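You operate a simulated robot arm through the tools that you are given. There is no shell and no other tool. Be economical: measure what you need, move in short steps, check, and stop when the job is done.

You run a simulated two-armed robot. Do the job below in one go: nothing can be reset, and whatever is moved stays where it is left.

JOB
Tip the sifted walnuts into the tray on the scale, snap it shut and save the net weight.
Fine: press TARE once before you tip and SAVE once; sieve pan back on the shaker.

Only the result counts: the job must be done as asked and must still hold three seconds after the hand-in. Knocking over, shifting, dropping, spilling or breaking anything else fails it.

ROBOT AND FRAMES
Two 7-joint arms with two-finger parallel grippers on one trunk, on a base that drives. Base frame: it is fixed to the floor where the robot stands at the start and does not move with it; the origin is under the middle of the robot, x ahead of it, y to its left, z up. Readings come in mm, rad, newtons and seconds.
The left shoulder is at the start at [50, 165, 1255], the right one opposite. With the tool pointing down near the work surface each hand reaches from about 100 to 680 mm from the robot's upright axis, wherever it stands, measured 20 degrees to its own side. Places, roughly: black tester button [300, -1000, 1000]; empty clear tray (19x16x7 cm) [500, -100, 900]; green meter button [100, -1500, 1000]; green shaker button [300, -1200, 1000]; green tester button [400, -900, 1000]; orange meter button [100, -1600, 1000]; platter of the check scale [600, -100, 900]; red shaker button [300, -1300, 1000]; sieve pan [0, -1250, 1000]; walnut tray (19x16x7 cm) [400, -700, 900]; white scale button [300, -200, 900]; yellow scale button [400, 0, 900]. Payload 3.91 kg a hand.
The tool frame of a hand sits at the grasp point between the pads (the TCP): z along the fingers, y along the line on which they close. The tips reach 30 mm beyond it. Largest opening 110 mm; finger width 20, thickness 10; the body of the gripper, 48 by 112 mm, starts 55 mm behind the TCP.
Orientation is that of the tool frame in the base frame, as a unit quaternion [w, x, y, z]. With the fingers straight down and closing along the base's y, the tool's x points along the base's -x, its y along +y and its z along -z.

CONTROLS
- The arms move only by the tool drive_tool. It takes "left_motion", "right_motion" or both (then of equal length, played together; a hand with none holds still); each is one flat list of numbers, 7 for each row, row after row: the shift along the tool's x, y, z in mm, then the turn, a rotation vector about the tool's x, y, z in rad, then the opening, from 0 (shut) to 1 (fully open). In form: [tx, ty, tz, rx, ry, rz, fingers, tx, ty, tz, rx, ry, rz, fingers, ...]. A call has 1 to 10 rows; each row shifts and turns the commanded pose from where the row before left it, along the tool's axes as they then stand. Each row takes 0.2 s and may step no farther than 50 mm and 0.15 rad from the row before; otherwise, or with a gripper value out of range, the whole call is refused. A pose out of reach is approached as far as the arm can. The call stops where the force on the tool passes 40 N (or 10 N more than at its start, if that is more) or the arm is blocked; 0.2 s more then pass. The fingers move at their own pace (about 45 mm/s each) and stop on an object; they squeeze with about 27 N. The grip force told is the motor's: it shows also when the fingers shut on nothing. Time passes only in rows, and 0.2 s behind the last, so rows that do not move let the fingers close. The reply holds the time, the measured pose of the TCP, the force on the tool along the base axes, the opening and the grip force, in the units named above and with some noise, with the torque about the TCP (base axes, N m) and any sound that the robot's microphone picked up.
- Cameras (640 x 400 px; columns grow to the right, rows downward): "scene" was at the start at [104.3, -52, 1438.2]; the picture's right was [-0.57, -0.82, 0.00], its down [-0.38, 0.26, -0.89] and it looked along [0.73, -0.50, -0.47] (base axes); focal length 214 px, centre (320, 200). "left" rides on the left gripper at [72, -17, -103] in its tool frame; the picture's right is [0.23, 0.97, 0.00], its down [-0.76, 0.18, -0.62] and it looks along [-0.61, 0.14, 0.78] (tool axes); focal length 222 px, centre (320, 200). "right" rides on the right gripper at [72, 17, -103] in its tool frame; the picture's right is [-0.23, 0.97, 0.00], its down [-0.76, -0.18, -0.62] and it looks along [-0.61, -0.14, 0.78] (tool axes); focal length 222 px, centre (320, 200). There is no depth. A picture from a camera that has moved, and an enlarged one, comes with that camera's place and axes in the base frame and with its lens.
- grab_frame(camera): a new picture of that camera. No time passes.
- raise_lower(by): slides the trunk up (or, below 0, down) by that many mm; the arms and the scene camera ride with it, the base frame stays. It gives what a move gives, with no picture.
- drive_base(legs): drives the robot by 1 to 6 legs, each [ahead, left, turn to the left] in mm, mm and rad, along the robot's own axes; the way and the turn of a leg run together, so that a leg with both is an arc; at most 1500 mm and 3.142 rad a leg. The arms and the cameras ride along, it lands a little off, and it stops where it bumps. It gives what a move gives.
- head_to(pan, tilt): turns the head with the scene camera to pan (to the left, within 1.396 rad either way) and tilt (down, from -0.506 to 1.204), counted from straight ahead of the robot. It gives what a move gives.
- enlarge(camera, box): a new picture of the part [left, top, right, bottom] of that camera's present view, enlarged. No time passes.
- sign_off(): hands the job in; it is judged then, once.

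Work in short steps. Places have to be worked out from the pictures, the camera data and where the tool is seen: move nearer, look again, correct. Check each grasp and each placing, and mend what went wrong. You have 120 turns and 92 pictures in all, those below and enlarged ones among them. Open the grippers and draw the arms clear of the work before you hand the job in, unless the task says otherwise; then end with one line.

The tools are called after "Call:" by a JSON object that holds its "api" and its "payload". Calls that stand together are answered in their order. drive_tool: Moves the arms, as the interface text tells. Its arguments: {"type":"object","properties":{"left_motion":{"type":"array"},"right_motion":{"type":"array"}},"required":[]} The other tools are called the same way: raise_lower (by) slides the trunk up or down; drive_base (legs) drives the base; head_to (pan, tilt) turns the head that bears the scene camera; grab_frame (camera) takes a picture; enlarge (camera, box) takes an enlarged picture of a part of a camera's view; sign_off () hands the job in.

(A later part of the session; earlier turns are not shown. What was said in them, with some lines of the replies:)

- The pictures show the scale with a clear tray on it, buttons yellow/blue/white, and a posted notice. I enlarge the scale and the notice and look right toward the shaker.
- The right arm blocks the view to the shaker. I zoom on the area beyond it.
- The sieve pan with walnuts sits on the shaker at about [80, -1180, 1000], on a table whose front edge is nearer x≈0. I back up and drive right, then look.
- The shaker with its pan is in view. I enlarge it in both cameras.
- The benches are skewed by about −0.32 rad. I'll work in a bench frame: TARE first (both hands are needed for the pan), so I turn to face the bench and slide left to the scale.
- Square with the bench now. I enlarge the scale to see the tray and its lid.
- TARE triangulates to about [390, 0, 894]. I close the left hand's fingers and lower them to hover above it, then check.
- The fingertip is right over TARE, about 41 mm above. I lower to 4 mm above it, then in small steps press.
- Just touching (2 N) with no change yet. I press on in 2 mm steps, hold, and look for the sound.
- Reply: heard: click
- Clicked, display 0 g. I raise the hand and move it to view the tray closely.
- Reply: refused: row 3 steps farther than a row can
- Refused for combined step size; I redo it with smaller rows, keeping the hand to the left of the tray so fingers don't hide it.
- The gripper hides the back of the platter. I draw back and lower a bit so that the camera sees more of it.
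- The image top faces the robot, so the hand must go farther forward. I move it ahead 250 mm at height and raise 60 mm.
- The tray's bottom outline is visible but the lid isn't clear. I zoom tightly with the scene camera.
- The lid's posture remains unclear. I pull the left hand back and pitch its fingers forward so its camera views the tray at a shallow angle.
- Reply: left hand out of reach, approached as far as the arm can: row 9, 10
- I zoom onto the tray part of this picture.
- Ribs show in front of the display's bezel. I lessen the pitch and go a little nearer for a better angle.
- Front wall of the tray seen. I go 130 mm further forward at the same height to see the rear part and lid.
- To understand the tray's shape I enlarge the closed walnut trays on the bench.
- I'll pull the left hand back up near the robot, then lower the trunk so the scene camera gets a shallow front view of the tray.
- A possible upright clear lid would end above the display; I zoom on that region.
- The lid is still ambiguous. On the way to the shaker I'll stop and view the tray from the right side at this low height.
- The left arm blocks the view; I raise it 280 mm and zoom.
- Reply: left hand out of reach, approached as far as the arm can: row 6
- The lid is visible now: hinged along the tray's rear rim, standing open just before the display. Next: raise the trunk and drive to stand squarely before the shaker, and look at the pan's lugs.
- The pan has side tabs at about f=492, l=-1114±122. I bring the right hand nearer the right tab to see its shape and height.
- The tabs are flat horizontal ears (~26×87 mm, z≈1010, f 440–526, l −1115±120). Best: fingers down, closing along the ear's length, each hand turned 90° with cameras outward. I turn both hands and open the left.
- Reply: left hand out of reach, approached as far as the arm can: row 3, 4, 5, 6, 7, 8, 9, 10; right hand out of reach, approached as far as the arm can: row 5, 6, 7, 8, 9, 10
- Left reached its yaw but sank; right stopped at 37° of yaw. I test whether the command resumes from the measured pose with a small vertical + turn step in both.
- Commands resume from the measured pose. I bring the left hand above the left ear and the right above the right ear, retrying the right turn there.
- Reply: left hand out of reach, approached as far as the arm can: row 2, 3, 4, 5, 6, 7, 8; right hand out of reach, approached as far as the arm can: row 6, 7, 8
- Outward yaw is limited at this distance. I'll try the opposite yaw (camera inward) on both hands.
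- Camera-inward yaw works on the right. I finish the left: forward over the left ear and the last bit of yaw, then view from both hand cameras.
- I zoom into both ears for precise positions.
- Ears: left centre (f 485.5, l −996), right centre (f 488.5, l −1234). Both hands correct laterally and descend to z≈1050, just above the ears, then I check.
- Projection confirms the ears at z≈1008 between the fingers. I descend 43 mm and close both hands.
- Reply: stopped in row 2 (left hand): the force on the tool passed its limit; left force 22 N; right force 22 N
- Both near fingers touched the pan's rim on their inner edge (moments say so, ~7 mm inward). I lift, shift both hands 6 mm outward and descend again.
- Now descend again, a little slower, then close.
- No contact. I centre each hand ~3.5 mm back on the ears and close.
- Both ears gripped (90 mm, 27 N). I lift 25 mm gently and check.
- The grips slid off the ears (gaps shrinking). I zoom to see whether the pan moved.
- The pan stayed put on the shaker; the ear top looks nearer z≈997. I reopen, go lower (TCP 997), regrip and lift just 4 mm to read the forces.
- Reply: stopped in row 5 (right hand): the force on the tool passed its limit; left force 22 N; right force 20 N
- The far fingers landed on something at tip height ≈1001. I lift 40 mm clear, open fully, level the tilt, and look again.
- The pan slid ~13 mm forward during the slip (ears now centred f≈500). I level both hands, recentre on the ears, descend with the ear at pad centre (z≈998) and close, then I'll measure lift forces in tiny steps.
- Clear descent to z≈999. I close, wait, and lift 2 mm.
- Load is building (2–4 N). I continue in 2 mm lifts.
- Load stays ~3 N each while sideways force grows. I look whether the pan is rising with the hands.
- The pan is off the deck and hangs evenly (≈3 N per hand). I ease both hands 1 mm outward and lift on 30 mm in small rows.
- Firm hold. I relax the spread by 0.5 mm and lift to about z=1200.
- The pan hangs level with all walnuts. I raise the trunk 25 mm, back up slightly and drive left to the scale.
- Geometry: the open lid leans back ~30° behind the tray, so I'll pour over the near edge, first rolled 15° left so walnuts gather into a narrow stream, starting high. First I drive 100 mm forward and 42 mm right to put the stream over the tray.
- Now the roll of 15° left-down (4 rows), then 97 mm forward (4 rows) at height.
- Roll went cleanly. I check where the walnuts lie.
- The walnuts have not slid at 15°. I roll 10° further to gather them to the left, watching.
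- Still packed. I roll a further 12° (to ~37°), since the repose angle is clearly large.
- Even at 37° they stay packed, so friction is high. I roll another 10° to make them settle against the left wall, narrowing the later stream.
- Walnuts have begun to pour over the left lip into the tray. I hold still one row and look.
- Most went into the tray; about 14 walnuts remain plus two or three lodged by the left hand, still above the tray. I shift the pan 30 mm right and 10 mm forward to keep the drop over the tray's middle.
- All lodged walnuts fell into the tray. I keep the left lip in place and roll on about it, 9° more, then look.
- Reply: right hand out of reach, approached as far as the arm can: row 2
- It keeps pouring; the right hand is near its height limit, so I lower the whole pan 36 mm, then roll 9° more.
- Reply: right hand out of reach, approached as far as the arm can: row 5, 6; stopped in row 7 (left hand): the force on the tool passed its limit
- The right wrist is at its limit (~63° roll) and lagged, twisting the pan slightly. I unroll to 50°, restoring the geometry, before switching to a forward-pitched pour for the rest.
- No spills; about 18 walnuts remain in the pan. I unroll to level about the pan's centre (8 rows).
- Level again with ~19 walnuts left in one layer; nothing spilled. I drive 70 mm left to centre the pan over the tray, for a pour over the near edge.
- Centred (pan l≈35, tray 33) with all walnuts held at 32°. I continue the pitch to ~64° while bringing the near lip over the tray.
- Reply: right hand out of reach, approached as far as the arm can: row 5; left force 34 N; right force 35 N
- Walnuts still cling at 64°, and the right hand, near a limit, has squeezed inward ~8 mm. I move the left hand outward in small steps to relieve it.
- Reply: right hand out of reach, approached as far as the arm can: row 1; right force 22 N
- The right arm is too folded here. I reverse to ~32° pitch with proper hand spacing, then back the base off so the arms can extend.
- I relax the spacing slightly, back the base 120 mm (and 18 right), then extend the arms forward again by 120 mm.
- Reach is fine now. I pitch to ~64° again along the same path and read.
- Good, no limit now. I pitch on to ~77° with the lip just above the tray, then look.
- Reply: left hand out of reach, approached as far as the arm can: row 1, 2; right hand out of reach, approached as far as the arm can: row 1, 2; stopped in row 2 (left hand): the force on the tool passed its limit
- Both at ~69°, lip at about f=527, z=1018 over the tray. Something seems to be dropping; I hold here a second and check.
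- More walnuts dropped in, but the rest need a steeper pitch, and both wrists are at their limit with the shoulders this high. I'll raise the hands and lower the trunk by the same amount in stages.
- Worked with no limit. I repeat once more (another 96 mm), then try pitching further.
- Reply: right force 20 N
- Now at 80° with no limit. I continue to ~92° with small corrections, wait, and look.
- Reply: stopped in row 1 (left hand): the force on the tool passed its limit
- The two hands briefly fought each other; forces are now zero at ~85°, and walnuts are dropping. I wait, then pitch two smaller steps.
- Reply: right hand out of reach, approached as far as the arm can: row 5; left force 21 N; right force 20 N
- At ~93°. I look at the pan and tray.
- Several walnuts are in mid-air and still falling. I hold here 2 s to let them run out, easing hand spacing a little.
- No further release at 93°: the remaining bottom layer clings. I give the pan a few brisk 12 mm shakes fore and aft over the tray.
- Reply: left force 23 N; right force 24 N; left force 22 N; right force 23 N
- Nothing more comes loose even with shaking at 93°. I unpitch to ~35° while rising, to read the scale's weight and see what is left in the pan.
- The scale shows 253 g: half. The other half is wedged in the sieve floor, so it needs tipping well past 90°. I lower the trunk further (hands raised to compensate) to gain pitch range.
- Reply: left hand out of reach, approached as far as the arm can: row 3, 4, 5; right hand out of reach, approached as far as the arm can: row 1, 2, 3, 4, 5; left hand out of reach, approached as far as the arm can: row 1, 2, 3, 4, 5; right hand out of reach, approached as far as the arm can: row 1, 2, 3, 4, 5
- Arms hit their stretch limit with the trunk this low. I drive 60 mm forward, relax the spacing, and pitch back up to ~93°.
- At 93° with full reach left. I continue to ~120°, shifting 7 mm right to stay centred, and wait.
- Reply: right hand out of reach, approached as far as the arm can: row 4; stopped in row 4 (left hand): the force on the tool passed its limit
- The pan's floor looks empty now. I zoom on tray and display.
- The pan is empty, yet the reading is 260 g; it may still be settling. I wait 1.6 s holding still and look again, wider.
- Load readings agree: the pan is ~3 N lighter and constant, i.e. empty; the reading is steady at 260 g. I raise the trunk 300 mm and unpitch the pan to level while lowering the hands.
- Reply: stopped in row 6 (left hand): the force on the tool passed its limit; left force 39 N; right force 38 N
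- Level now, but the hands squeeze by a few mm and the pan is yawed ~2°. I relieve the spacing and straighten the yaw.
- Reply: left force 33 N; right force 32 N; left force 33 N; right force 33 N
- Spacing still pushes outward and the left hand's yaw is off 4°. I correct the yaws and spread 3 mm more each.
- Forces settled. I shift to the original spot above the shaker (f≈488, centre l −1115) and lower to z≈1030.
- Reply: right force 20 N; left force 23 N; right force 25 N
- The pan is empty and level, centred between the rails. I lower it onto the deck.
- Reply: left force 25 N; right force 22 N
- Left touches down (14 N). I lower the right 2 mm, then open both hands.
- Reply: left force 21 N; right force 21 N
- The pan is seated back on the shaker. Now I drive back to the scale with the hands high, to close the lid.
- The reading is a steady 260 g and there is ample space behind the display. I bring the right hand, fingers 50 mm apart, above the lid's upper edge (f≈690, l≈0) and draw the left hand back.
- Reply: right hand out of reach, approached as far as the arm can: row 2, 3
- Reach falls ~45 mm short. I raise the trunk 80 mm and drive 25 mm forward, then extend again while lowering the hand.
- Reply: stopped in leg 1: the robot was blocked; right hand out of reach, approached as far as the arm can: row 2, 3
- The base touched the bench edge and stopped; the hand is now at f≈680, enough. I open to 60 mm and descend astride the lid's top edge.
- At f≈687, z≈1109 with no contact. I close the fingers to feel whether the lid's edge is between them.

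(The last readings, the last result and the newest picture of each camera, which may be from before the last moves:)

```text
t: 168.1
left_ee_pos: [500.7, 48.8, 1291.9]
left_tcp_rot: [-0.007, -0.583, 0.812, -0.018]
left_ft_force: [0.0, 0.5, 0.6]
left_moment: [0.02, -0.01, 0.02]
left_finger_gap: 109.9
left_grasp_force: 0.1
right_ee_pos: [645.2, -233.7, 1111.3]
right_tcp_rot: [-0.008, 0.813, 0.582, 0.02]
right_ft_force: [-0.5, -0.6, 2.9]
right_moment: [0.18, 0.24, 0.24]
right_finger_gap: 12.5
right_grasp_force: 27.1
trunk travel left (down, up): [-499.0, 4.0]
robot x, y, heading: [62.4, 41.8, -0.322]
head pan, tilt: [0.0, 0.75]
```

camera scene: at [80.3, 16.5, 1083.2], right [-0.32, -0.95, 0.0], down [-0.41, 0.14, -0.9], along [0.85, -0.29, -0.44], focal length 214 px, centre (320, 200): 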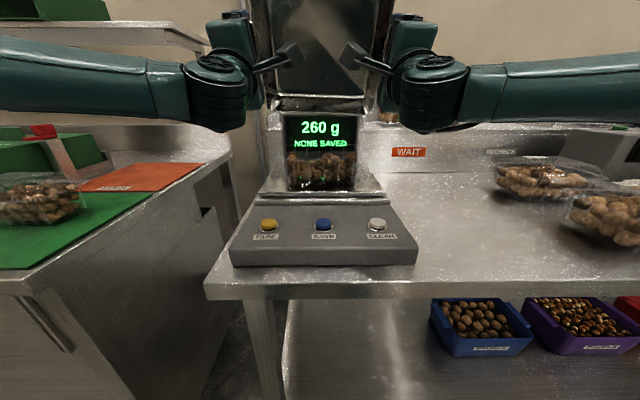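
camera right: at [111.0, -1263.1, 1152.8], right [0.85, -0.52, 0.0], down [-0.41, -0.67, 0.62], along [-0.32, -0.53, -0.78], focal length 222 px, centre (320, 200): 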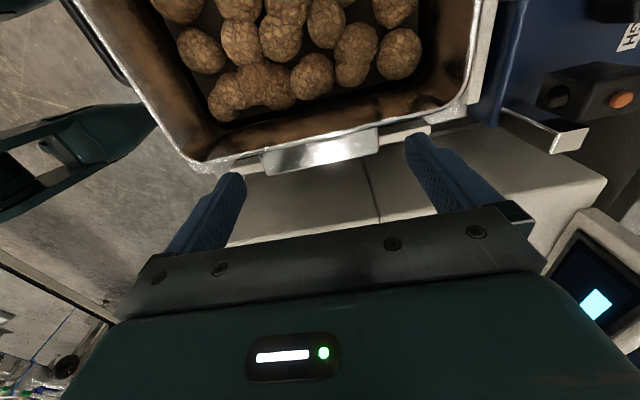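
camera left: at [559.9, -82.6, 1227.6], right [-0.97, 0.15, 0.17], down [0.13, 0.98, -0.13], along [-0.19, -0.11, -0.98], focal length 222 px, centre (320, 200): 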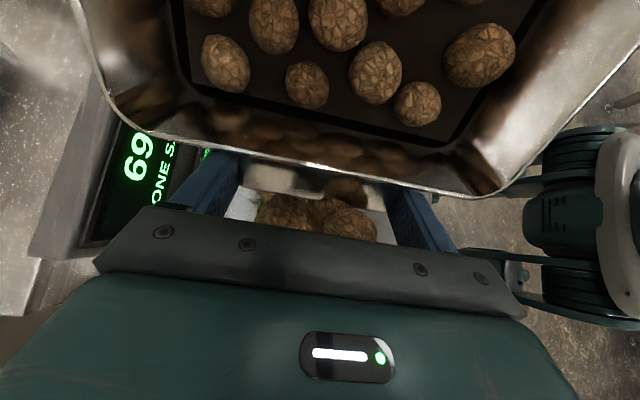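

The lid's rim is pinched (12.5 mm). I loosen to 30 mm and draw it forward along its hinge arc to just past vertical.

Call:
{"api": "drive_tool", "payload": {"right_motion": [0, 0, 0, 0, 0, 0, 0.27, 0, -15, -3, 0, 0, 0, 0.27, 0, -26, -13, 0, 0, 0, 0.27, 0, -26, -7, 0, 0, 0, 0.27, 0, -27, -3, 0, 0, 0, 0.27, 0, -22, 3, 0, 0, 0, 0.27, 0, -20, 8, 0, 0, 0, 0.27]}}

```text
t: 169.7
left_ee_pos: [499.1, 49.3, 1291.4]
left_tcp_rot: [-0.008, -0.584, 0.812, -0.017]
left_ft_force: [0.7, -0.3, 0.4]
left_moment: [0.0, 0.0, 0.01]
left_finger_gap: 110.0
left_grasp_force: 0.1
right_ee_pos: [516.2, -189.9, 1123.4]
right_tcp_rot: [-0.007, 0.814, 0.58, 0.02]
right_ft_force: [0.0, -0.8, 0.3]
right_moment: [-0.01, -0.03, 0.03]
right_finger_gap: 29.8
right_grasp_force: 0.0
trunk travel left (down, up): [-499.0, 4.0]
robot x, y, heading: [58.7, 41.1, -0.321]
head pan, tilt: [0.0, 0.75]
```

I test by closing whether the lid is still between the fingers.

Call:
{"api": "drive_tool", "payload": {"right_motion": [0, 0, 0, 0, 0, 0, 0, 0, 0, 0, 0, 0, 0, 0, 0, 0, 0, 0, 0, 0, 0]}}

```text
t: 170.5
left_ee_pos: [500.6, 49.1, 1290.9]
left_tcp_rot: [-0.008, -0.584, 0.811, -0.017]
left_ft_force: [0.2, -0.6, -0.1]
left_moment: [0.01, 0.01, 0.03]
left_finger_gap: 110.0
left_grasp_force: 0.0
right_ee_pos: [516.8, -188.6, 1123.1]
right_tcp_rot: [-0.008, 0.813, 0.582, 0.021]
right_ft_force: [1.5, 0.5, 3.9]
right_moment: [-0.18, -0.38, 0.05]
right_finger_gap: 9.2
right_grasp_force: 26.7
trunk travel left (down, up): [-499.0, 4.0]
robot x, y, heading: [56.1, 40.0, -0.327]
head pan, tilt: [0.0, 0.75]
```

Still held, now leaning forward. I open slightly and lift out so it swings shut, then move ahead of pressing.

Call:
{"api": "drive_tool", "payload": {"right_motion": [0, 0, 0, 0, 0, 0, 0.25, 0, 0, 0, 0, 0, 0, 0.25, 0, -6, -20, 0, 0, 0, 0.25, 0, -4, -25, 0, 0, 0, 0.25, 0, 0, -30, 0, 0, 0, 0, 0, 0, 0, 0, 0, 0, 0, 0, 0, 0, 0, 0, 0, 0]}}

Call:
{"api": "enlarge", "payload": {"camera": "scene", "box": [250, 100, 400, 290]}}

```text
t: 172.1
left_ee_pos: [500.6, 49.4, 1291.0]
left_tcp_rot: [-0.007, -0.584, 0.812, -0.017]
left_ft_force: [-0.7, -0.1, -0.2]
left_moment: [0.0, -0.01, 0.01]
left_finger_gap: 110.0
left_grasp_force: 0.1
right_ee_pos: [505.8, -189.7, 1198.0]
right_tcp_rot: [-0.007, 0.813, 0.582, 0.02]
right_ft_force: [-0.2, 0.0, 0.5]
right_moment: [0.01, 0.01, 0.0]
right_finger_gap: 0.0
right_grasp_force: 26.8
trunk travel left (down, up): [-499.0, 4.0]
robot x, y, heading: [54.2, 38.7, -0.325]
head pan, tilt: [0.0, 0.75]
```

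```text
2.11 times, centred on (325, 195) of scene
camera zoom: at [164.5, 3.3, 1438.8], right [-0.32, -0.95, 0.0], down [-0.65, 0.22, -0.73], along [0.69, -0.23, -0.68], focal length 452 px, centre (310, 210)
```

zoom: 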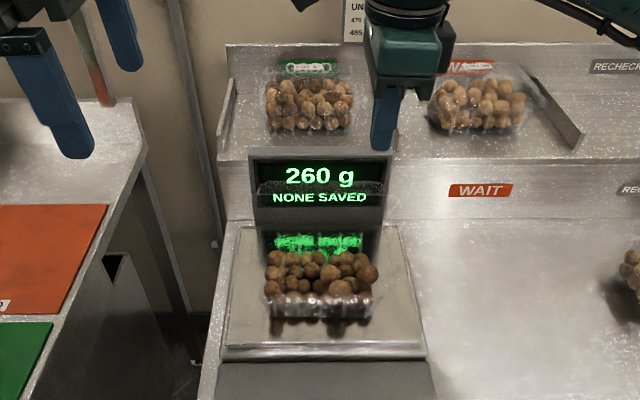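

The lid now stands leaning ~25° forward, held by its stiff hinge. I move the closed fingers behind it, centred, and sweep forward and down along the arc.

Call:
{"api": "drive_tool", "payload": {"right_motion": [40, 25, 0, 0, 0, 0, 0, 13, 20, 0, 0, 0, 0, 0, 0, 0, 35, 0, 0, 0, 0, 0, 0, 33, 0, 0, 0, 0, 0, -23, 0, 0, 0, 0, 0, 0, -20, 10, 0, 0, 0, 0, 0, -16, 12, 0, 0, 0, 0, 0, -20, 26, 0, 0, 0, 0, 0, -18, 30, 0, 0, 0, 0, 0, -6, 20, 0, 0, 0, 0]}}

```text
t: 174.3
left_ee_pos: [500.2, 49.5, 1290.5]
left_tcp_rot: [-0.008, -0.584, 0.812, -0.017]
left_ft_force: [0.5, 1.1, 0.7]
left_moment: [-0.03, -0.07, 0.01]
left_finger_gap: 109.9
left_grasp_force: 0.1
right_ee_pos: [472.0, -115.5, 1034.9]
right_tcp_rot: [-0.008, 0.813, 0.582, 0.019]
right_ft_force: [0.0, 0.3, 0.0]
right_moment: [0.01, 0.01, 0.0]
right_finger_gap: 0.2
right_grasp_force: 26.3
trunk travel left (down, up): [-499.0, 4.0]
robot x, y, heading: [56.9, 40.1, -0.327]
head pan, tilt: [0.0, 0.75]
```

Swept to tip z≈1005 with no force. I continue down in small steps over the lid's front part, listening for the snap.

Call:
{"api": "drive_tool", "payload": {"right_motion": [0, -4, 6, 0, 0, 0, 0, 0, 0, 5, 0, 0, 0, 0, 0, 0, 5, 0, 0, 0, 0, 0, 0, 4, 0, 0, 0, 0, 0, 0, 4, 0, 0, 0, 0, 0, 0, 3, 0, 0, 0, 0]}}

```text
t: 175.7
left_ee_pos: [500.7, 49.0, 1290.0]
left_tcp_rot: [-0.008, -0.584, 0.812, -0.017]
left_ft_force: [-0.6, 0.3, 0.2]
left_moment: [0.05, 0.03, -0.01]
left_finger_gap: 109.7
left_grasp_force: 0.1
right_ee_pos: [468.8, -112.8, 1006.2]
right_tcp_rot: [-0.007, 0.813, 0.582, 0.02]
right_ft_force: [0.0, -0.1, 0.2]
right_moment: [0.08, -0.02, 0.0]
right_finger_gap: 0.0
right_grasp_force: 27.1
trunk travel left (down, up): [-499.0, 4.0]
robot x, y, heading: [56.8, 40.3, -0.323]
head pan, tilt: [0.0, 0.75]
```

Tip at ~976 without force yet. I go on in 3 mm steps.

Call:
{"api": "drive_tool", "payload": {"right_motion": [0, 0, 3, 0, 0, 0, 0, 0, 0, 3, 0, 0, 0, 0, 0, 0, 3, 0, 0, 0, 0]}}

```text
t: 176.5
left_ee_pos: [498.4, 50.6, 1292.6]
left_tcp_rot: [-0.007, -0.584, 0.812, -0.019]
left_ft_force: [-0.3, -0.3, -0.3]
left_moment: [-0.02, 0.03, -0.02]
left_finger_gap: 110.1
left_grasp_force: 0.1
right_ee_pos: [466.9, -112.5, 1002.4]
right_tcp_rot: [-0.006, 0.813, 0.581, 0.023]
right_ft_force: [-8.8, -3.1, 31.1]
right_moment: [-0.41, 0.1, -0.09]
right_finger_gap: 0.1
right_grasp_force: 27.2
trunk travel left (down, up): [-499.0, 4.0]
robot x, y, heading: [57.8, 40.2, -0.327]
head pan, tilt: [0.0, 0.75]
```

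Firm contact (31 N). I press a little more for the snap.

Call:
{"api": "drive_tool", "payload": {"right_motion": [0, 0, 2, 0, 0, 0, 0, 0, 0, 2, 0, 0, 0, 0]}}

```text
t: 176.9
left_ee_pos: [500.1, 49.7, 1291.7]
left_tcp_rot: [-0.007, -0.583, 0.813, -0.019]
left_ft_force: [0.5, -0.1, -0.6]
left_moment: [0.06, 0.0, 0.01]
left_finger_gap: 110.0
left_grasp_force: 0.0
right_ee_pos: [469.5, -112.8, 1003.1]
right_tcp_rot: [-0.007, 0.813, 0.582, 0.024]
right_ft_force: [-8.0, -2.5, 23.8]
right_moment: [-0.34, 0.09, -0.09]
right_finger_gap: 0.0
right_grasp_force: 26.7
trunk travel left (down, up): [-499.0, 4.0]
robot x, y, heading: [57.3, 39.7, -0.329]
head pan, tilt: [0.0, 0.75]
stopped in row 1 (right hand): the force on the tool passed its limit (the readings are from after the stop); the commanded pose is now the measured one
```

No click yet. I lift the hand aside and spend my last picture on the tray's state.

Call:
{"api": "drive_tool", "payload": {"right_motion": [0, 0, -30, 0, 0, 0, 0, 0, 0, -45, 0, 0, 0, 0, -40, 0, -25, 0, 0, 0, 0, -45, 0, 0, 0, 0, 0, 0, -45, 0, 0, 0, 0, 0, 0]}}

Call:
{"api": "enlarge", "payload": {"camera": "scene", "box": [270, 140, 390, 290]}}

```text
t: 178.1
left_ee_pos: [500.1, 48.4, 1291.4]
left_tcp_rot: [-0.007, -0.583, 0.812, -0.018]
left_ft_force: [0.0, -0.4, -0.2]
left_moment: [0.04, -0.01, -0.02]
left_finger_gap: 110.1
left_grasp_force: 0.1
right_ee_pos: [425.9, -239.4, 1094.4]
right_tcp_rot: [-0.008, 0.812, 0.582, 0.022]
right_ft_force: [0.1, 0.2, 0.8]
right_moment: [0.0, 0.03, -0.02]
right_finger_gap: 0.0
right_grasp_force: 26.5
trunk travel left (down, up): [-499.0, 4.0]
robot x, y, heading: [57.7, 40.7, -0.326]
head pan, tilt: [0.0, 0.75]
```

```text
2.67 times, centred on (330, 215) of scene
camera zoom: at [163.8, 2.0, 1438.9], right [-0.32, -0.95, 0.0], down [-0.65, 0.22, -0.73], along [0.69, -0.23, -0.68], focal length 572 px, centre (293, 160)
```

zoom: 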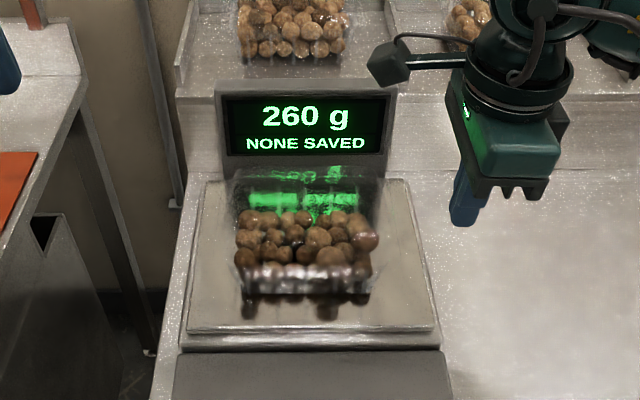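

The lid is down over the tray; the front rim lies at f≈489, so I pressed at its very edge. I go to f≈495, l≈40 and press down in small steps.

Call:
{"api": "drive_tool", "payload": {"right_motion": [44, 5, 0, 0, 0, 0, 0, 44, 5, 0, 0, 0, 0, 0, 44, 5, 0, 0, 0, 0, 0, 0, 0, 40, 0, 0, 0, 0, 0, 0, 30, 0, 0, 0, 0, 0, 0, 5, 0, 0, 0, 0, 0, 0, 4, 0, 0, 0, 0, 0, 0, 4, 0, 0, 0, 0, 0, 0, 4, 0, 0, 0, 0, 0, 0, 4, 0, 0, 0, 0]}}

```text
t: 180.3
left_ee_pos: [500.4, 49.8, 1291.5]
left_tcp_rot: [-0.008, -0.584, 0.812, -0.018]
left_ft_force: [-0.8, -0.2, 0.4]
left_moment: [-0.04, -0.01, -0.02]
left_finger_gap: 110.4
left_grasp_force: 0.1
right_ee_pos: [484.0, -114.1, 1008.2]
right_tcp_rot: [-0.008, 0.813, 0.582, 0.021]
right_ft_force: [-0.4, 0.8, -0.8]
right_moment: [-0.01, 0.01, -0.02]
right_finger_gap: 0.0
right_grasp_force: 27.2
trunk travel left (down, up): [-499.0, 4.0]
robot x, y, heading: [60.5, 40.5, -0.328]
head pan, tilt: [0.0, 0.75]
```

No contact yet at tip 978. I continue in 3 mm steps.

Call:
{"api": "drive_tool", "payload": {"right_motion": [0, 0, 3, 0, 0, 0, 0, 0, 0, 3, 0, 0, 0, 0, 0, 0, 3, 0, 0, 0, 0, 0, 0, 3, 0, 0, 0, 0, 0, 0, 3, 0, 0, 0, 0]}}

```text
t: 181.3
left_ee_pos: [500.5, 48.5, 1291.4]
left_tcp_rot: [-0.009, -0.582, 0.813, -0.018]
left_ft_force: [0.5, 0.0, -0.9]
left_moment: [0.02, 0.04, -0.02]
left_finger_gap: 109.9
left_grasp_force: 0.1
right_ee_pos: [486.2, -114.2, 1003.2]
right_tcp_rot: [-0.007, 0.812, 0.583, 0.027]
right_ft_force: [-7.6, -1.9, 21.1]
right_moment: [-0.23, 0.28, -0.14]
right_finger_gap: 0.0
right_grasp_force: 27.2
trunk travel left (down, up): [-499.0, 4.0]
robot x, y, heading: [58.8, 40.6, -0.328]
head pan, tilt: [0.0, 0.75]
stopped in row 5 (right hand): the force on the tool passed its limit (the readings are from after the stop); the commanded pose is now the measured one
```

Stops at 40 N with no click. I probe and press farther in, at f≈525 on the lid's top.

Call:
{"api": "drive_tool", "payload": {"right_motion": [0, 0, -35, 0, 0, 0, 0, -3, 28, 0, 0, 0, 0, 0, 0, 0, 8, 0, 0, 0, 0, 0, 0, 5, 0, 0, 0, 0, 0, 0, 5, 0, 0, 0, 0, 0, 0, 5, 0, 0, 0, 0, 0, 0, 5, 0, 0, 0, 0, 0, 0, 4, 0, 0, 0, 0, 0, 0, 4, 0, 0, 0, 0, 0, 0, 4, 0, 0, 0, 0]}}

```text
t: 182.9
left_ee_pos: [495.9, 49.4, 1292.8]
left_tcp_rot: [-0.007, -0.582, 0.813, -0.019]
left_ft_force: [0.4, 0.5, -0.3]
left_moment: [0.02, 0.01, -0.03]
left_finger_gap: 109.9
left_grasp_force: 0.0
right_ee_pos: [511.9, -127.0, 1022.7]
right_tcp_rot: [-0.001, 0.812, 0.582, 0.034]
right_ft_force: [-9.6, -7.5, 55.5]
right_moment: [-0.7, 0.41, 0.12]
right_finger_gap: 0.2
right_grasp_force: 26.4
trunk travel left (down, up): [-499.0, 4.0]
robot x, y, heading: [57.5, 42.8, -0.331]
head pan, tilt: [0.0, 0.75]
stopped in row 7 (right hand): the force on the tool passed its limit (the readings are from after the stop); the commanded pose is now the measured one
```

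The lid's top is at ≈993 there and its front flange at ≈972, so it lies closed; the latch needs pressing. I try the right front corner of the flange.

Call:
{"api": "drive_tool", "payload": {"right_motion": [0, 0, -25, 0, 0, 0, 0, -36, -25, 0, 0, 0, 0, 0, -35, -22, 0, 0, 0, 0, 0, 0, 0, 20, 0, 0, 0, 0, 0, 0, 14, 0, 0, 0, 0, 0, 0, 4, 0, 0, 0, 0, 0, 0, 4, 0, 0, 0, 0, 0, 0, 4, 0, 0, 0, 0, 0, 0, 4, 0, 0, 0, 0, 0, 0, 4, 0, 0, 0, 0]}}

```text
t: 185.1
left_ee_pos: [499.4, 48.2, 1290.7]
left_tcp_rot: [-0.008, -0.583, 0.812, -0.018]
left_ft_force: [-0.4, 0.3, 0.8]
left_moment: [0.02, 0.0, -0.01]
left_finger_gap: 110.0
left_grasp_force: 0.0
right_ee_pos: [446.6, -178.5, 978.8]
right_tcp_rot: [-0.005, 0.813, 0.581, 0.027]
right_ft_force: [0.7, 0.3, -0.5]
right_moment: [-0.01, 0.01, 0.02]
right_finger_gap: 0.0
right_grasp_force: 26.9
trunk travel left (down, up): [-499.0, 4.0]
robot x, y, heading: [59.6, 35.8, -0.326]
head pan, tilt: [0.0, 0.75]
```

No contact there: that spot is off the tray. I lift out and press at f≈502 near the right front corner (l≈-15).

Call:
{"api": "drive_tool", "payload": {"right_motion": [0, 0, -40, 0, 0, 0, 0, 13, 22, -10, 0, 0, 0, 0, 0, 0, 14, 0, 0, 0, 0, 0, 0, 6, 0, 0, 0, 0, 0, 0, 5, 0, 0, 0, 0, 0, 0, 4, 0, 0, 0, 0, 0, 0, 4, 0, 0, 0, 0, 0, 0, 4, 0, 0, 0, 0, 0, 0, 4, 0, 0, 0, 0, 0, 0, 4, 0, 0, 0, 0]}}

```text
t: 186.8
left_ee_pos: [499.3, 48.5, 1291.7]
left_tcp_rot: [-0.008, -0.583, 0.812, -0.018]
left_ft_force: [-0.3, 0.3, 0.2]
left_moment: [0.01, 0.0, 0.02]
left_finger_gap: 110.1
left_grasp_force: 0.1
right_ee_pos: [471.2, -172.6, 1004.2]
right_tcp_rot: [-0.003, 0.812, 0.582, 0.031]
right_ft_force: [-6.8, -1.6, 20.0]
right_moment: [-0.23, 0.23, -0.04]
right_finger_gap: 0.0
right_grasp_force: 27.1
trunk travel left (down, up): [-499.0, 4.0]
robot x, y, heading: [60.5, 37.1, -0.324]
head pan, tilt: [0.0, 0.75]
stopped in row 8 (right hand): the force on the tool passed its limit (the readings are from after the stop); the commanded pose is now the measured one
```

Same level, no click. I try a brisker push at the front centre (f≈492, l≈41).

Call:
{"api": "drive_tool", "payload": {"right_motion": [0, 0, -20, 0, 0, 0, 0, 28, -5, 0, 0, 0, 0, 0, 28, -4, 0, 0, 0, 0, 0, 0, 0, 0, 0, 0, 0, 0, 0, 0, 14, 0, 0, 0, 0, 0, 0, 25, 0, 0, 0, 0]}}

```text
t: 188.2
left_ee_pos: [501.2, 47.8, 1290.0]
left_tcp_rot: [-0.008, -0.583, 0.812, -0.018]
left_ft_force: [0.9, 0.1, 0.9]
left_moment: [0.02, 0.05, -0.01]
left_finger_gap: 110.0
left_grasp_force: 0.0
right_ee_pos: [483.0, -117.9, 982.9]
right_tcp_rot: [-0.005, 0.813, 0.582, 0.028]
right_ft_force: [-2.0, 1.1, 4.3]
right_moment: [-0.02, 0.06, 0.02]
right_finger_gap: 0.0
right_grasp_force: 27.2
trunk travel left (down, up): [-499.0, 4.0]
robot x, y, heading: [59.1, 36.7, -0.329]
head pan, tilt: [0.0, 0.75]
```

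The flange gave way about 20 mm. I keep pressing down slowly.

Call:
{"api": "drive_tool", "payload": {"right_motion": [0, 0, 3, 0, 0, 0, 0, 0, 0, 3, 0, 0, 0, 0, 0, 0, 3, 0, 0, 0, 0, 0, 0, 3, 0, 0, 0, 0, 0, 0, 3, 0, 0, 0, 0]}}

```text
t: 189.4
left_ee_pos: [500.5, 48.7, 1291.1]
left_tcp_rot: [-0.008, -0.583, 0.813, -0.018]
left_ft_force: [-0.4, 0.1, 0.9]
left_moment: [-0.02, 0.01, -0.01]
left_finger_gap: 109.9
left_grasp_force: 0.0
right_ee_pos: [482.6, -116.5, 968.1]
right_tcp_rot: [-0.004, 0.813, 0.582, 0.028]
right_ft_force: [-2.0, 0.9, 0.9]
right_moment: [-0.03, -0.03, 0.03]
right_finger_gap: 0.0
right_grasp_force: 27.2
trunk travel left (down, up): [-499.0, 4.0]
robot x, y, heading: [56.3, 37.8, -0.332]
head pan, tilt: [0.0, 0.75]
```

The finger slid down in front of the tray's rim, so the rim's edge is at f≈500+. I lift straight out and press at f≈514.

Call:
{"api": "drive_tool", "payload": {"right_motion": [0, -3, 0, 0, 0, 0, 0, 0, 0, -40, 0, 0, 0, 0, 0, 0, -20, 0, 0, 0, 0, 0, 22, 0, 0, 0, 0, 0, 0, 0, 10, 0, 0, 0, 0, 0, 0, 5, 0, 0, 0, 0, 0, 0, 4, 0, 0, 0, 0, 0, 0, 4, 0, 0, 0, 0, 0, 0, 4, 0, 0, 0, 0, 0, 0, 4, 0, 0, 0, 0]}}

```text
t: 191.6
left_ee_pos: [500.1, 48.7, 1290.6]
left_tcp_rot: [-0.008, -0.582, 0.813, -0.018]
left_ft_force: [-0.1, -0.5, -0.1]
left_moment: [0.0, 0.04, 0.03]
left_finger_gap: 110.2
left_grasp_force: 0.0
right_ee_pos: [500.4, -123.9, 998.7]
right_tcp_rot: [-0.004, 0.813, 0.582, 0.029]
right_ft_force: [-0.4, 0.1, -0.1]
right_moment: [-0.01, -0.02, 0.03]
right_finger_gap: 0.2
right_grasp_force: 27.1
trunk travel left (down, up): [-499.0, 4.0]
robot x, y, heading: [55.2, 36.6, -0.328]
head pan, tilt: [0.0, 0.75]
```

No contact at f≈514 down to 969. I keep probing downward gently to learn what is there.

Call:
{"api": "drive_tool", "payload": {"right_motion": [0, 0, 3, 0, 0, 0, 0, 0, 0, 3, 0, 0, 0, 0, 0, 0, 3, 0, 0, 0, 0, 0, 0, 3, 0, 0, 0, 0]}}

```text
t: 192.6
left_ee_pos: [499.8, 48.7, 1291.2]
left_tcp_rot: [-0.009, -0.583, 0.812, -0.019]
left_ft_force: [-0.6, -0.2, -0.1]
left_moment: [0.0, 0.01, 0.0]
left_finger_gap: 110.1
left_grasp_force: 0.0
right_ee_pos: [501.0, -123.4, 986.5]
right_tcp_rot: [-0.003, 0.813, 0.582, 0.029]
right_ft_force: [-0.7, 0.5, 0.5]
right_moment: [-0.03, 0.03, -0.02]
right_finger_gap: 0.4
right_grasp_force: 26.4
trunk travel left (down, up): [-499.0, 4.0]
robot x, y, heading: [53.9, 36.7, -0.33]
head pan, tilt: [0.0, 0.75]
```

Still nothing at tip 956. I lift, move to f≈545 and probe down.

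Call:
{"api": "drive_tool", "payload": {"right_motion": [0, 0, -45, 0, 0, 0, 0, 0, 0, -30, 0, 0, 0, 0, 0, 31, 0, 0, 0, 0, 0, 0, 0, 25, 0, 0, 0, 0, 0, 0, 10, 0, 0, 0, 0, 0, 0, 8, 0, 0, 0, 0, 0, 0, 6, 0, 0, 0, 0, 0, 0, 6, 0, 0, 0, 0, 0, 0, 5, 0, 0, 0, 0]}}

```text
t: 194.6
left_ee_pos: [500.7, 49.6, 1292.7]
left_tcp_rot: [-0.008, -0.582, 0.813, -0.017]
left_ft_force: [0.5, -0.1, 0.1]
left_moment: [0.01, 0.01, -0.05]
left_finger_gap: 110.0
left_grasp_force: 0.0
right_ee_pos: [529.1, -134.5, 1003.8]
right_tcp_rot: [-0.003, 0.813, 0.582, 0.03]
right_ft_force: [-1.3, -1.7, 9.4]
right_moment: [-0.16, 0.05, 0.0]
right_finger_gap: 0.0
right_grasp_force: 26.9
trunk travel left (down, up): [-499.0, 4.0]
robot x, y, heading: [57.6, 42.9, -0.331]
head pan, tilt: [0.0, 0.75]
```

Contact (9 N) at f≈545, tip 974. I press further here.

Call:
{"api": "drive_tool", "payload": {"right_motion": [0, 0, 2, 0, 0, 0, 0, 0, 0, 2, 0, 0, 0, 0, 0, 0, 2, 0, 0, 0, 0, 0, 0, 2, 0, 0, 0, 0, 0, 0, 2, 0, 0, 0, 0]}}

```text
t: 195.5
left_ee_pos: [498.9, 48.7, 1291.7]
left_tcp_rot: [-0.009, -0.583, 0.812, -0.018]
left_ft_force: [0.3, 0.1, -0.1]
left_moment: [0.03, 0.04, 0.0]
left_finger_gap: 110.1
left_grasp_force: 0.0
right_ee_pos: [531.3, -132.8, 1004.5]
right_tcp_rot: [-0.002, 0.812, 0.582, 0.033]
right_ft_force: [-5.6, -2.2, 20.6]
right_moment: [-0.24, 0.23, -0.08]
right_finger_gap: 0.0
right_grasp_force: 26.9
trunk travel left (down, up): [-499.0, 4.0]
robot x, y, heading: [58.1, 40.6, -0.329]
head pan, tilt: [0.0, 0.75]
stopped in row 4 (right hand): the force on the tool passed its limit (the readings are from after the stop); the commanded pose is now the measured one
```

Rigid again at rim level. I probe at f≈575 to map the lid's height.

Call:
{"api": "drive_tool", "payload": {"right_motion": [0, 0, -45, 0, 0, 0, 0, 0, 0, -15, 0, 0, 0, 0, 0, 30, 0, 0, 0, 0, 0, 0, 0, 15, 0, 0, 0, 0, 0, 0, 8, 0, 0, 0, 0, 0, 0, 6, 0, 0, 0, 0, 0, 0, 6, 0, 0, 0, 0, 0, 0, 6, 0, 0, 0, 0, 0, 0, 6, 0, 0, 0, 0, 0, 0, 5, 0, 0, 0, 0]}}

```text
t: 197.7
left_ee_pos: [496.4, 48.4, 1292.4]
left_tcp_rot: [-0.007, -0.582, 0.813, -0.021]
left_ft_force: [0.7, -0.6, 0.3]
left_moment: [-0.01, 0.05, 0.0]
left_finger_gap: 110.0
left_grasp_force: 0.2
right_ee_pos: [559.0, -143.0, 1023.8]
right_tcp_rot: [0.003, 0.813, 0.581, 0.04]
right_ft_force: [-8.1, -6.4, 52.5]
right_moment: [-0.61, 0.39, 0.15]
right_finger_gap: 0.2
right_grasp_force: 27.0
trunk travel left (down, up): [-499.0, 4.0]
robot x, y, heading: [56.9, 40.4, -0.329]
head pan, tilt: [0.0, 0.75]
stopped in row 10 (right hand): the force on the tool passed its limit (the readings are from after the stop); the commanded pose is now the measured one
5 turns are left
```

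The tray profile has shifted back ~45 mm: flange now at f≈545, top at ≈575. With few turns left I press the flange firmly at centre, right and left in one go, listening for the snap.

Call:
{"api": "drive_tool", "payload": {"right_motion": [0, 0, -40, 0.052, -0.061, 0, 0, 0, -20, 0, 0, 0, 0, 0, 0, 0, 30, 0, 0, 0, 0, 0, 0, 14, 0, 0, 0, 0, 0, 0, 25, 0, 0, 0, 0]}}

Call:
{"api": "drive_tool", "payload": {"right_motion": [0, 0, -40, 0, 0, 0, 0, -45, 0, 0, 0, 0, 0, 0, 0, 0, 28, 0, 0, 0, 0, 0, 0, 25, 0, 0, 0, 0]}}

Call:
{"api": "drive_tool", "payload": {"right_motion": [0, 0, -45, 0, 0, 0, 0, 45, 0, 0, 0, 0, 0, 0, 45, 0, 0, 0, 0, 0, 0, 0, 0, 30, 0, 0, 0, 0, 0, 0, 25, 0, 0, 0, 0]}}

Call:
{"api": "drive_tool", "payload": {"right_motion": [0, 0, -45, 0, 0, 0, 0, 0, 0, -45, 0, 0, 0, 0]}}

```text
t: 198.9
left_ee_pos: [503.0, 48.2, 1289.0]
left_tcp_rot: [-0.01, -0.583, 0.812, -0.016]
left_ft_force: [0.2, 0.0, 0.0]
left_moment: [0.01, 0.01, 0.03]
left_finger_gap: 110.0
left_grasp_force: 0.0
right_ee_pos: [537.0, -140.0, 981.0]
right_tcp_rot: [-0.006, 0.813, 0.582, -0.009]
right_ft_force: [0.3, -0.1, 0.4]
right_moment: [0.01, 0.03, 0.04]
right_finger_gap: 0.0
right_grasp_force: 26.8
trunk travel left (down, up): [-499.0, 4.0]
robot x, y, heading: [58.7, 37.9, -0.331]
head pan, tilt: [0.0, 0.75]
```

```text
t: 199.9
left_ee_pos: [500.3, 46.9, 1290.9]
left_tcp_rot: [-0.009, -0.582, 0.813, -0.018]
left_ft_force: [0.0, -0.5, 0.2]
left_moment: [0.01, -0.02, -0.02]
left_finger_gap: 109.9
left_grasp_force: 0.1
right_ee_pos: [522.1, -181.3, 970.9]
right_tcp_rot: [-0.005, 0.813, 0.582, -0.007]
right_ft_force: [0.0, 0.8, 1.2]
right_moment: [-0.03, -0.05, 0.04]
right_finger_gap: 0.0
right_grasp_force: 26.9
trunk travel left (down, up): [-499.0, 4.0]
robot x, y, heading: [57.5, 36.1, -0.335]
head pan, tilt: [0.0, 0.75]
```

```text
t: 201.1
left_ee_pos: [500.1, 49.0, 1289.6]
left_tcp_rot: [-0.009, -0.582, 0.813, -0.016]
left_ft_force: [0.9, -0.5, 0.2]
left_moment: [0.0, 0.06, 0.03]
left_finger_gap: 109.8
left_grasp_force: 0.0
right_ee_pos: [556.3, -95.7, 977.1]
right_tcp_rot: [-0.002, 0.813, 0.582, 0.001]
right_ft_force: [-0.5, 0.2, 0.0]
right_moment: [0.0, 0.02, 0.01]
right_finger_gap: 0.0
right_grasp_force: 26.7
trunk travel left (down, up): [-499.0, 4.0]
robot x, y, heading: [59.6, 37.2, -0.327]
head pan, tilt: [0.0, 0.75]
stopped in row 5 (right hand): the force on the tool passed its limit (the readings are from after the stop); the commanded pose is now the measured one
```

```text
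t: 201.7
left_ee_pos: [500.0, 46.9, 1290.6]
left_tcp_rot: [-0.009, -0.582, 0.813, -0.018]
left_ft_force: [-0.1, 0.1, -0.5]
left_moment: [-0.01, 0.01, -0.02]
left_finger_gap: 109.9
left_grasp_force: 0.1
right_ee_pos: [556.6, -95.4, 1069.6]
right_tcp_rot: [-0.002, 0.813, 0.582, 0.001]
right_ft_force: [0.3, 0.3, 0.0]
right_moment: [-0.03, 0.01, -0.02]
right_finger_gap: 0.2
right_grasp_force: 27.1
trunk travel left (down, up): [-499.0, 4.0]
robot x, y, heading: [57.6, 38.7, -0.33]
head pan, tilt: [0.0, 0.75]
4 turns are left
```

No snap heard; the tray seems to yield backward. One more slow press at f≈582 on the lid's front, then I bring the hand back above the SAVE button.

Call:
{"api": "drive_tool", "payload": {"right_motion": [-45, 0, 0, 0, 0, 0, 0, 0, 24, 0, 0, 0, 0, 0, 0, 0, 40, 0, 0, 0, 0, 0, 0, 10, 0, 0, 0, 0, 0, 0, 5, 0, 0, 0, 0, 0, 0, 4, 0, 0, 0, 0, 0, 0, 4, 0, 0, 0, 0, 0, 0, 4, 0, 0, 0, 0, 0, 0, 4, 0, 0, 0, 0]}}

Call:
{"api": "drive_tool", "payload": {"right_motion": [0, 0, 3, 0, 0, 0, 0, 0, 0, 3, 0, 0, 0, 0, 0, 0, 3, 0, 0, 0, 0]}}

Call:
{"api": "drive_tool", "payload": {"right_motion": [0, 0, -45, 0, 0, 0, 0, 0, 0, -45, 0, 0, 0, 0, 0, -45, 0, 0, 0, 0, 0, 0, -45, 0, 0, 0, 0, 0, 0, -45, 0, 0, 0, 0, 0, 0, -45, 0, 0, 0, 0, 0, 0, -33, 0, 0, 0, 0, 0, 0, 0, 45, 0, 0, 0, 0, 0, 0, 30, 0, 0, 0, 0]}}

```text
t: 203.2
left_ee_pos: [496.4, 48.6, 1292.0]
left_tcp_rot: [-0.007, -0.581, 0.813, -0.019]
left_ft_force: [0.2, 0.0, 0.7]
left_moment: [0.02, -0.02, -0.01]
left_finger_gap: 109.9
left_grasp_force: 0.0
right_ee_pos: [568.0, -145.7, 1026.5]
right_tcp_rot: [0.005, 0.813, 0.581, 0.013]
right_ft_force: [0.9, 0.3, 19.6]
right_moment: [0.02, 0.15, -0.02]
right_finger_gap: 0.0
right_grasp_force: 27.0
trunk travel left (down, up): [-499.0, 4.0]
robot x, y, heading: [57.7, 36.3, -0.33]
head pan, tilt: [0.0, 0.75]
stopped in row 7 (right hand): the force on the tool passed its limit (the readings are from after the stop); the commanded pose is now the measured one
```

```text
t: 203.9
left_ee_pos: [497.1, 47.7, 1292.4]
left_tcp_rot: [-0.007, -0.582, 0.813, -0.02]
left_ft_force: [-0.2, 0.0, 0.9]
left_moment: [0.0, -0.01, 0.01]
left_finger_gap: 110.2
left_grasp_force: 0.1
right_ee_pos: [571.2, -144.4, 1025.9]
right_tcp_rot: [0.008, 0.813, 0.582, 0.019]
right_ft_force: [0.2, 0.8, 18.3]
right_moment: [0.07, 0.16, -0.01]
right_finger_gap: 0.0
right_grasp_force: 26.7
trunk travel left (down, up): [-499.0, 4.0]
robot x, y, heading: [58.0, 37.3, -0.328]
head pan, tilt: [0.0, 0.75]
stopped in row 3 (right hand): the force on the tool passed its limit (the readings are from after the stop); the commanded pose is now the measured one
```

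```text
t: 205.9
left_ee_pos: [501.1, 47.0, 1291.9]
left_tcp_rot: [-0.009, -0.582, 0.813, -0.018]
left_ft_force: [-1.3, 0.0, -0.2]
left_moment: [0.0, 0.02, 0.01]
left_finger_gap: 110.1
left_grasp_force: 0.1
right_ee_pos: [370.8, -77.1, 1027.3]
right_tcp_rot: [0.004, 0.813, 0.581, 0.013]
right_ft_force: [0.5, 0.6, -0.1]
right_moment: [0.03, 0.02, 0.03]
right_finger_gap: 0.0
right_grasp_force: 27.7
trunk travel left (down, up): [-499.0, 4.0]
robot x, y, heading: [56.9, 40.0, -0.332]
head pan, tilt: [0.0, 0.75]
3 turns are left
```

The lid's top is firm at 995 but no snap was heard. I now press SAVE once ([362, −83, 894]) and lift off.

Call:
{"api": "drive_tool", "payload": {"right_motion": [-10.5, -9.5, 45, 0, 0, 0, 0, 0, 0, 45, 0, 0, 0, 0, 0, 0, 8, 0, 0, 0, 0, 0, 0, 3, 0, 0, 0, 0, 0, 0, 3, 0, 0, 0, 0, 0, 0, 3, 0, 0, 0, 0, 0, 0, 3, 0, 0, 0, 0]}}

Call:
{"api": "drive_tool", "payload": {"right_motion": [0, 0, 0, 0, 0, 0, 0]}}

```text
t: 207.5
left_ee_pos: [499.0, 47.2, 1292.6]
left_tcp_rot: [-0.007, -0.582, 0.813, -0.018]
left_ft_force: [0.0, 0.3, -0.6]
left_moment: [0.01, 0.0, 0.01]
left_finger_gap: 109.9
left_grasp_force: 0.0
right_ee_pos: [360.4, -83.1, 920.6]
right_tcp_rot: [0.004, 0.814, 0.581, 0.015]
right_ft_force: [-1.5, -2.5, 16.8]
right_moment: [-0.13, 0.08, -0.06]
right_finger_gap: 0.4
right_grasp_force: 27.0
trunk travel left (down, up): [-499.0, 4.0]
robot x, y, heading: [56.4, 39.8, -0.326]
head pan, tilt: [0.0, 0.75]
heard: click
```

```text
t: 207.9
left_ee_pos: [498.1, 45.8, 1290.8]
left_tcp_rot: [-0.007, -0.582, 0.813, -0.018]
left_ft_force: [0.1, -0.3, 0.4]
left_moment: [-0.02, 0.0, 0.0]
left_finger_gap: 109.9
left_grasp_force: 0.0
right_ee_pos: [360.4, -84.0, 918.8]
right_tcp_rot: [0.005, 0.814, 0.581, 0.013]
right_ft_force: [-1.3, -2.5, 18.2]
right_moment: [-0.17, 0.01, 0.01]
right_finger_gap: 0.0
right_grasp_force: 26.9
trunk travel left (down, up): [-499.0, 4.0]
robot x, y, heading: [61.7, 43.5, -0.325]
head pan, tilt: [0.0, 0.75]
2 turns are left
```

SAVE clicked once. I lift the right hand straight up, open the gripper, and draw the base back from the bench.

Call:
{"api": "drive_tool", "payload": {"right_motion": [0, 0, -45, 0, 0, 0, 0, 0, 0, -45, 0, 0, 0, 0, 0, 0, -45, 0, 0, 0, 0, 0, 0, -45, 0, 0, 0, 0, 0, 0, -45, 0, 0, 0, 1, 0, 0, 0, 0, 0, 0, 1, 0, 0, 0, 0, 0, 0, 1]}}

Call:
{"api": "drive_base", "payload": {"legs": [[-200, 0, 0]]}}

```text
t: 209.5
left_ee_pos: [499.4, 47.5, 1291.2]
left_tcp_rot: [-0.009, -0.582, 0.813, -0.018]
left_ft_force: [-0.5, 0.2, -0.1]
left_moment: [-0.01, 0.01, 0.0]
left_finger_gap: 110.1
left_grasp_force: 0.0
right_ee_pos: [354.3, -84.1, 1142.0]
right_tcp_rot: [0.004, 0.814, 0.581, 0.012]
right_ft_force: [0.1, -0.3, 1.0]
right_moment: [0.01, 0.01, 0.01]
right_finger_gap: 68.5
right_grasp_force: 0.1
trunk travel left (down, up): [-499.0, 4.0]
robot x, y, heading: [59.5, 39.3, -0.326]
head pan, tilt: [0.0, 0.75]
```

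```text
t: 211.1
left_ee_pos: [309.9, 112.5, 1292.6]
left_tcp_rot: [-0.009, -0.582, 0.813, -0.018]
left_ft_force: [-1.0, -0.3, -0.3]
left_moment: [0.0, -0.03, 0.01]
left_finger_gap: 110.2
left_grasp_force: 0.2
right_ee_pos: [166.3, -20.5, 1143.6]
right_tcp_rot: [0.004, 0.814, 0.581, 0.013]
right_ft_force: [-0.5, 0.7, -0.8]
right_moment: [0.0, -0.01, -0.02]
right_finger_gap: 110.0
right_grasp_force: 0.0
trunk travel left (down, up): [-499.0, 4.0]
robot x, y, heading: [-132.4, 104.6, -0.331]
head pan, tilt: [0.0, 0.75]
1 turns are left
```

The arms are clear and the grippers open, so I hand the job in.

Call:
{"api": "sign_off", "payload": {}}

```text
The job is handed in.
```

I handed the job in, but I can't confirm the tray is shut: the lid is down over it, but I never heard it snap. The walnuts are in the tray at 260 g net. I pressed TARE once before tipping and SAVE once at the end, and both clicked. I had no pictures left to check that the display shows the weight as saved. The empty sieve pan is back on the shaker. While I pressed the lid, the tray seems to have slid back toward the display by around 45 mm, and I couldn't check where it ended up.
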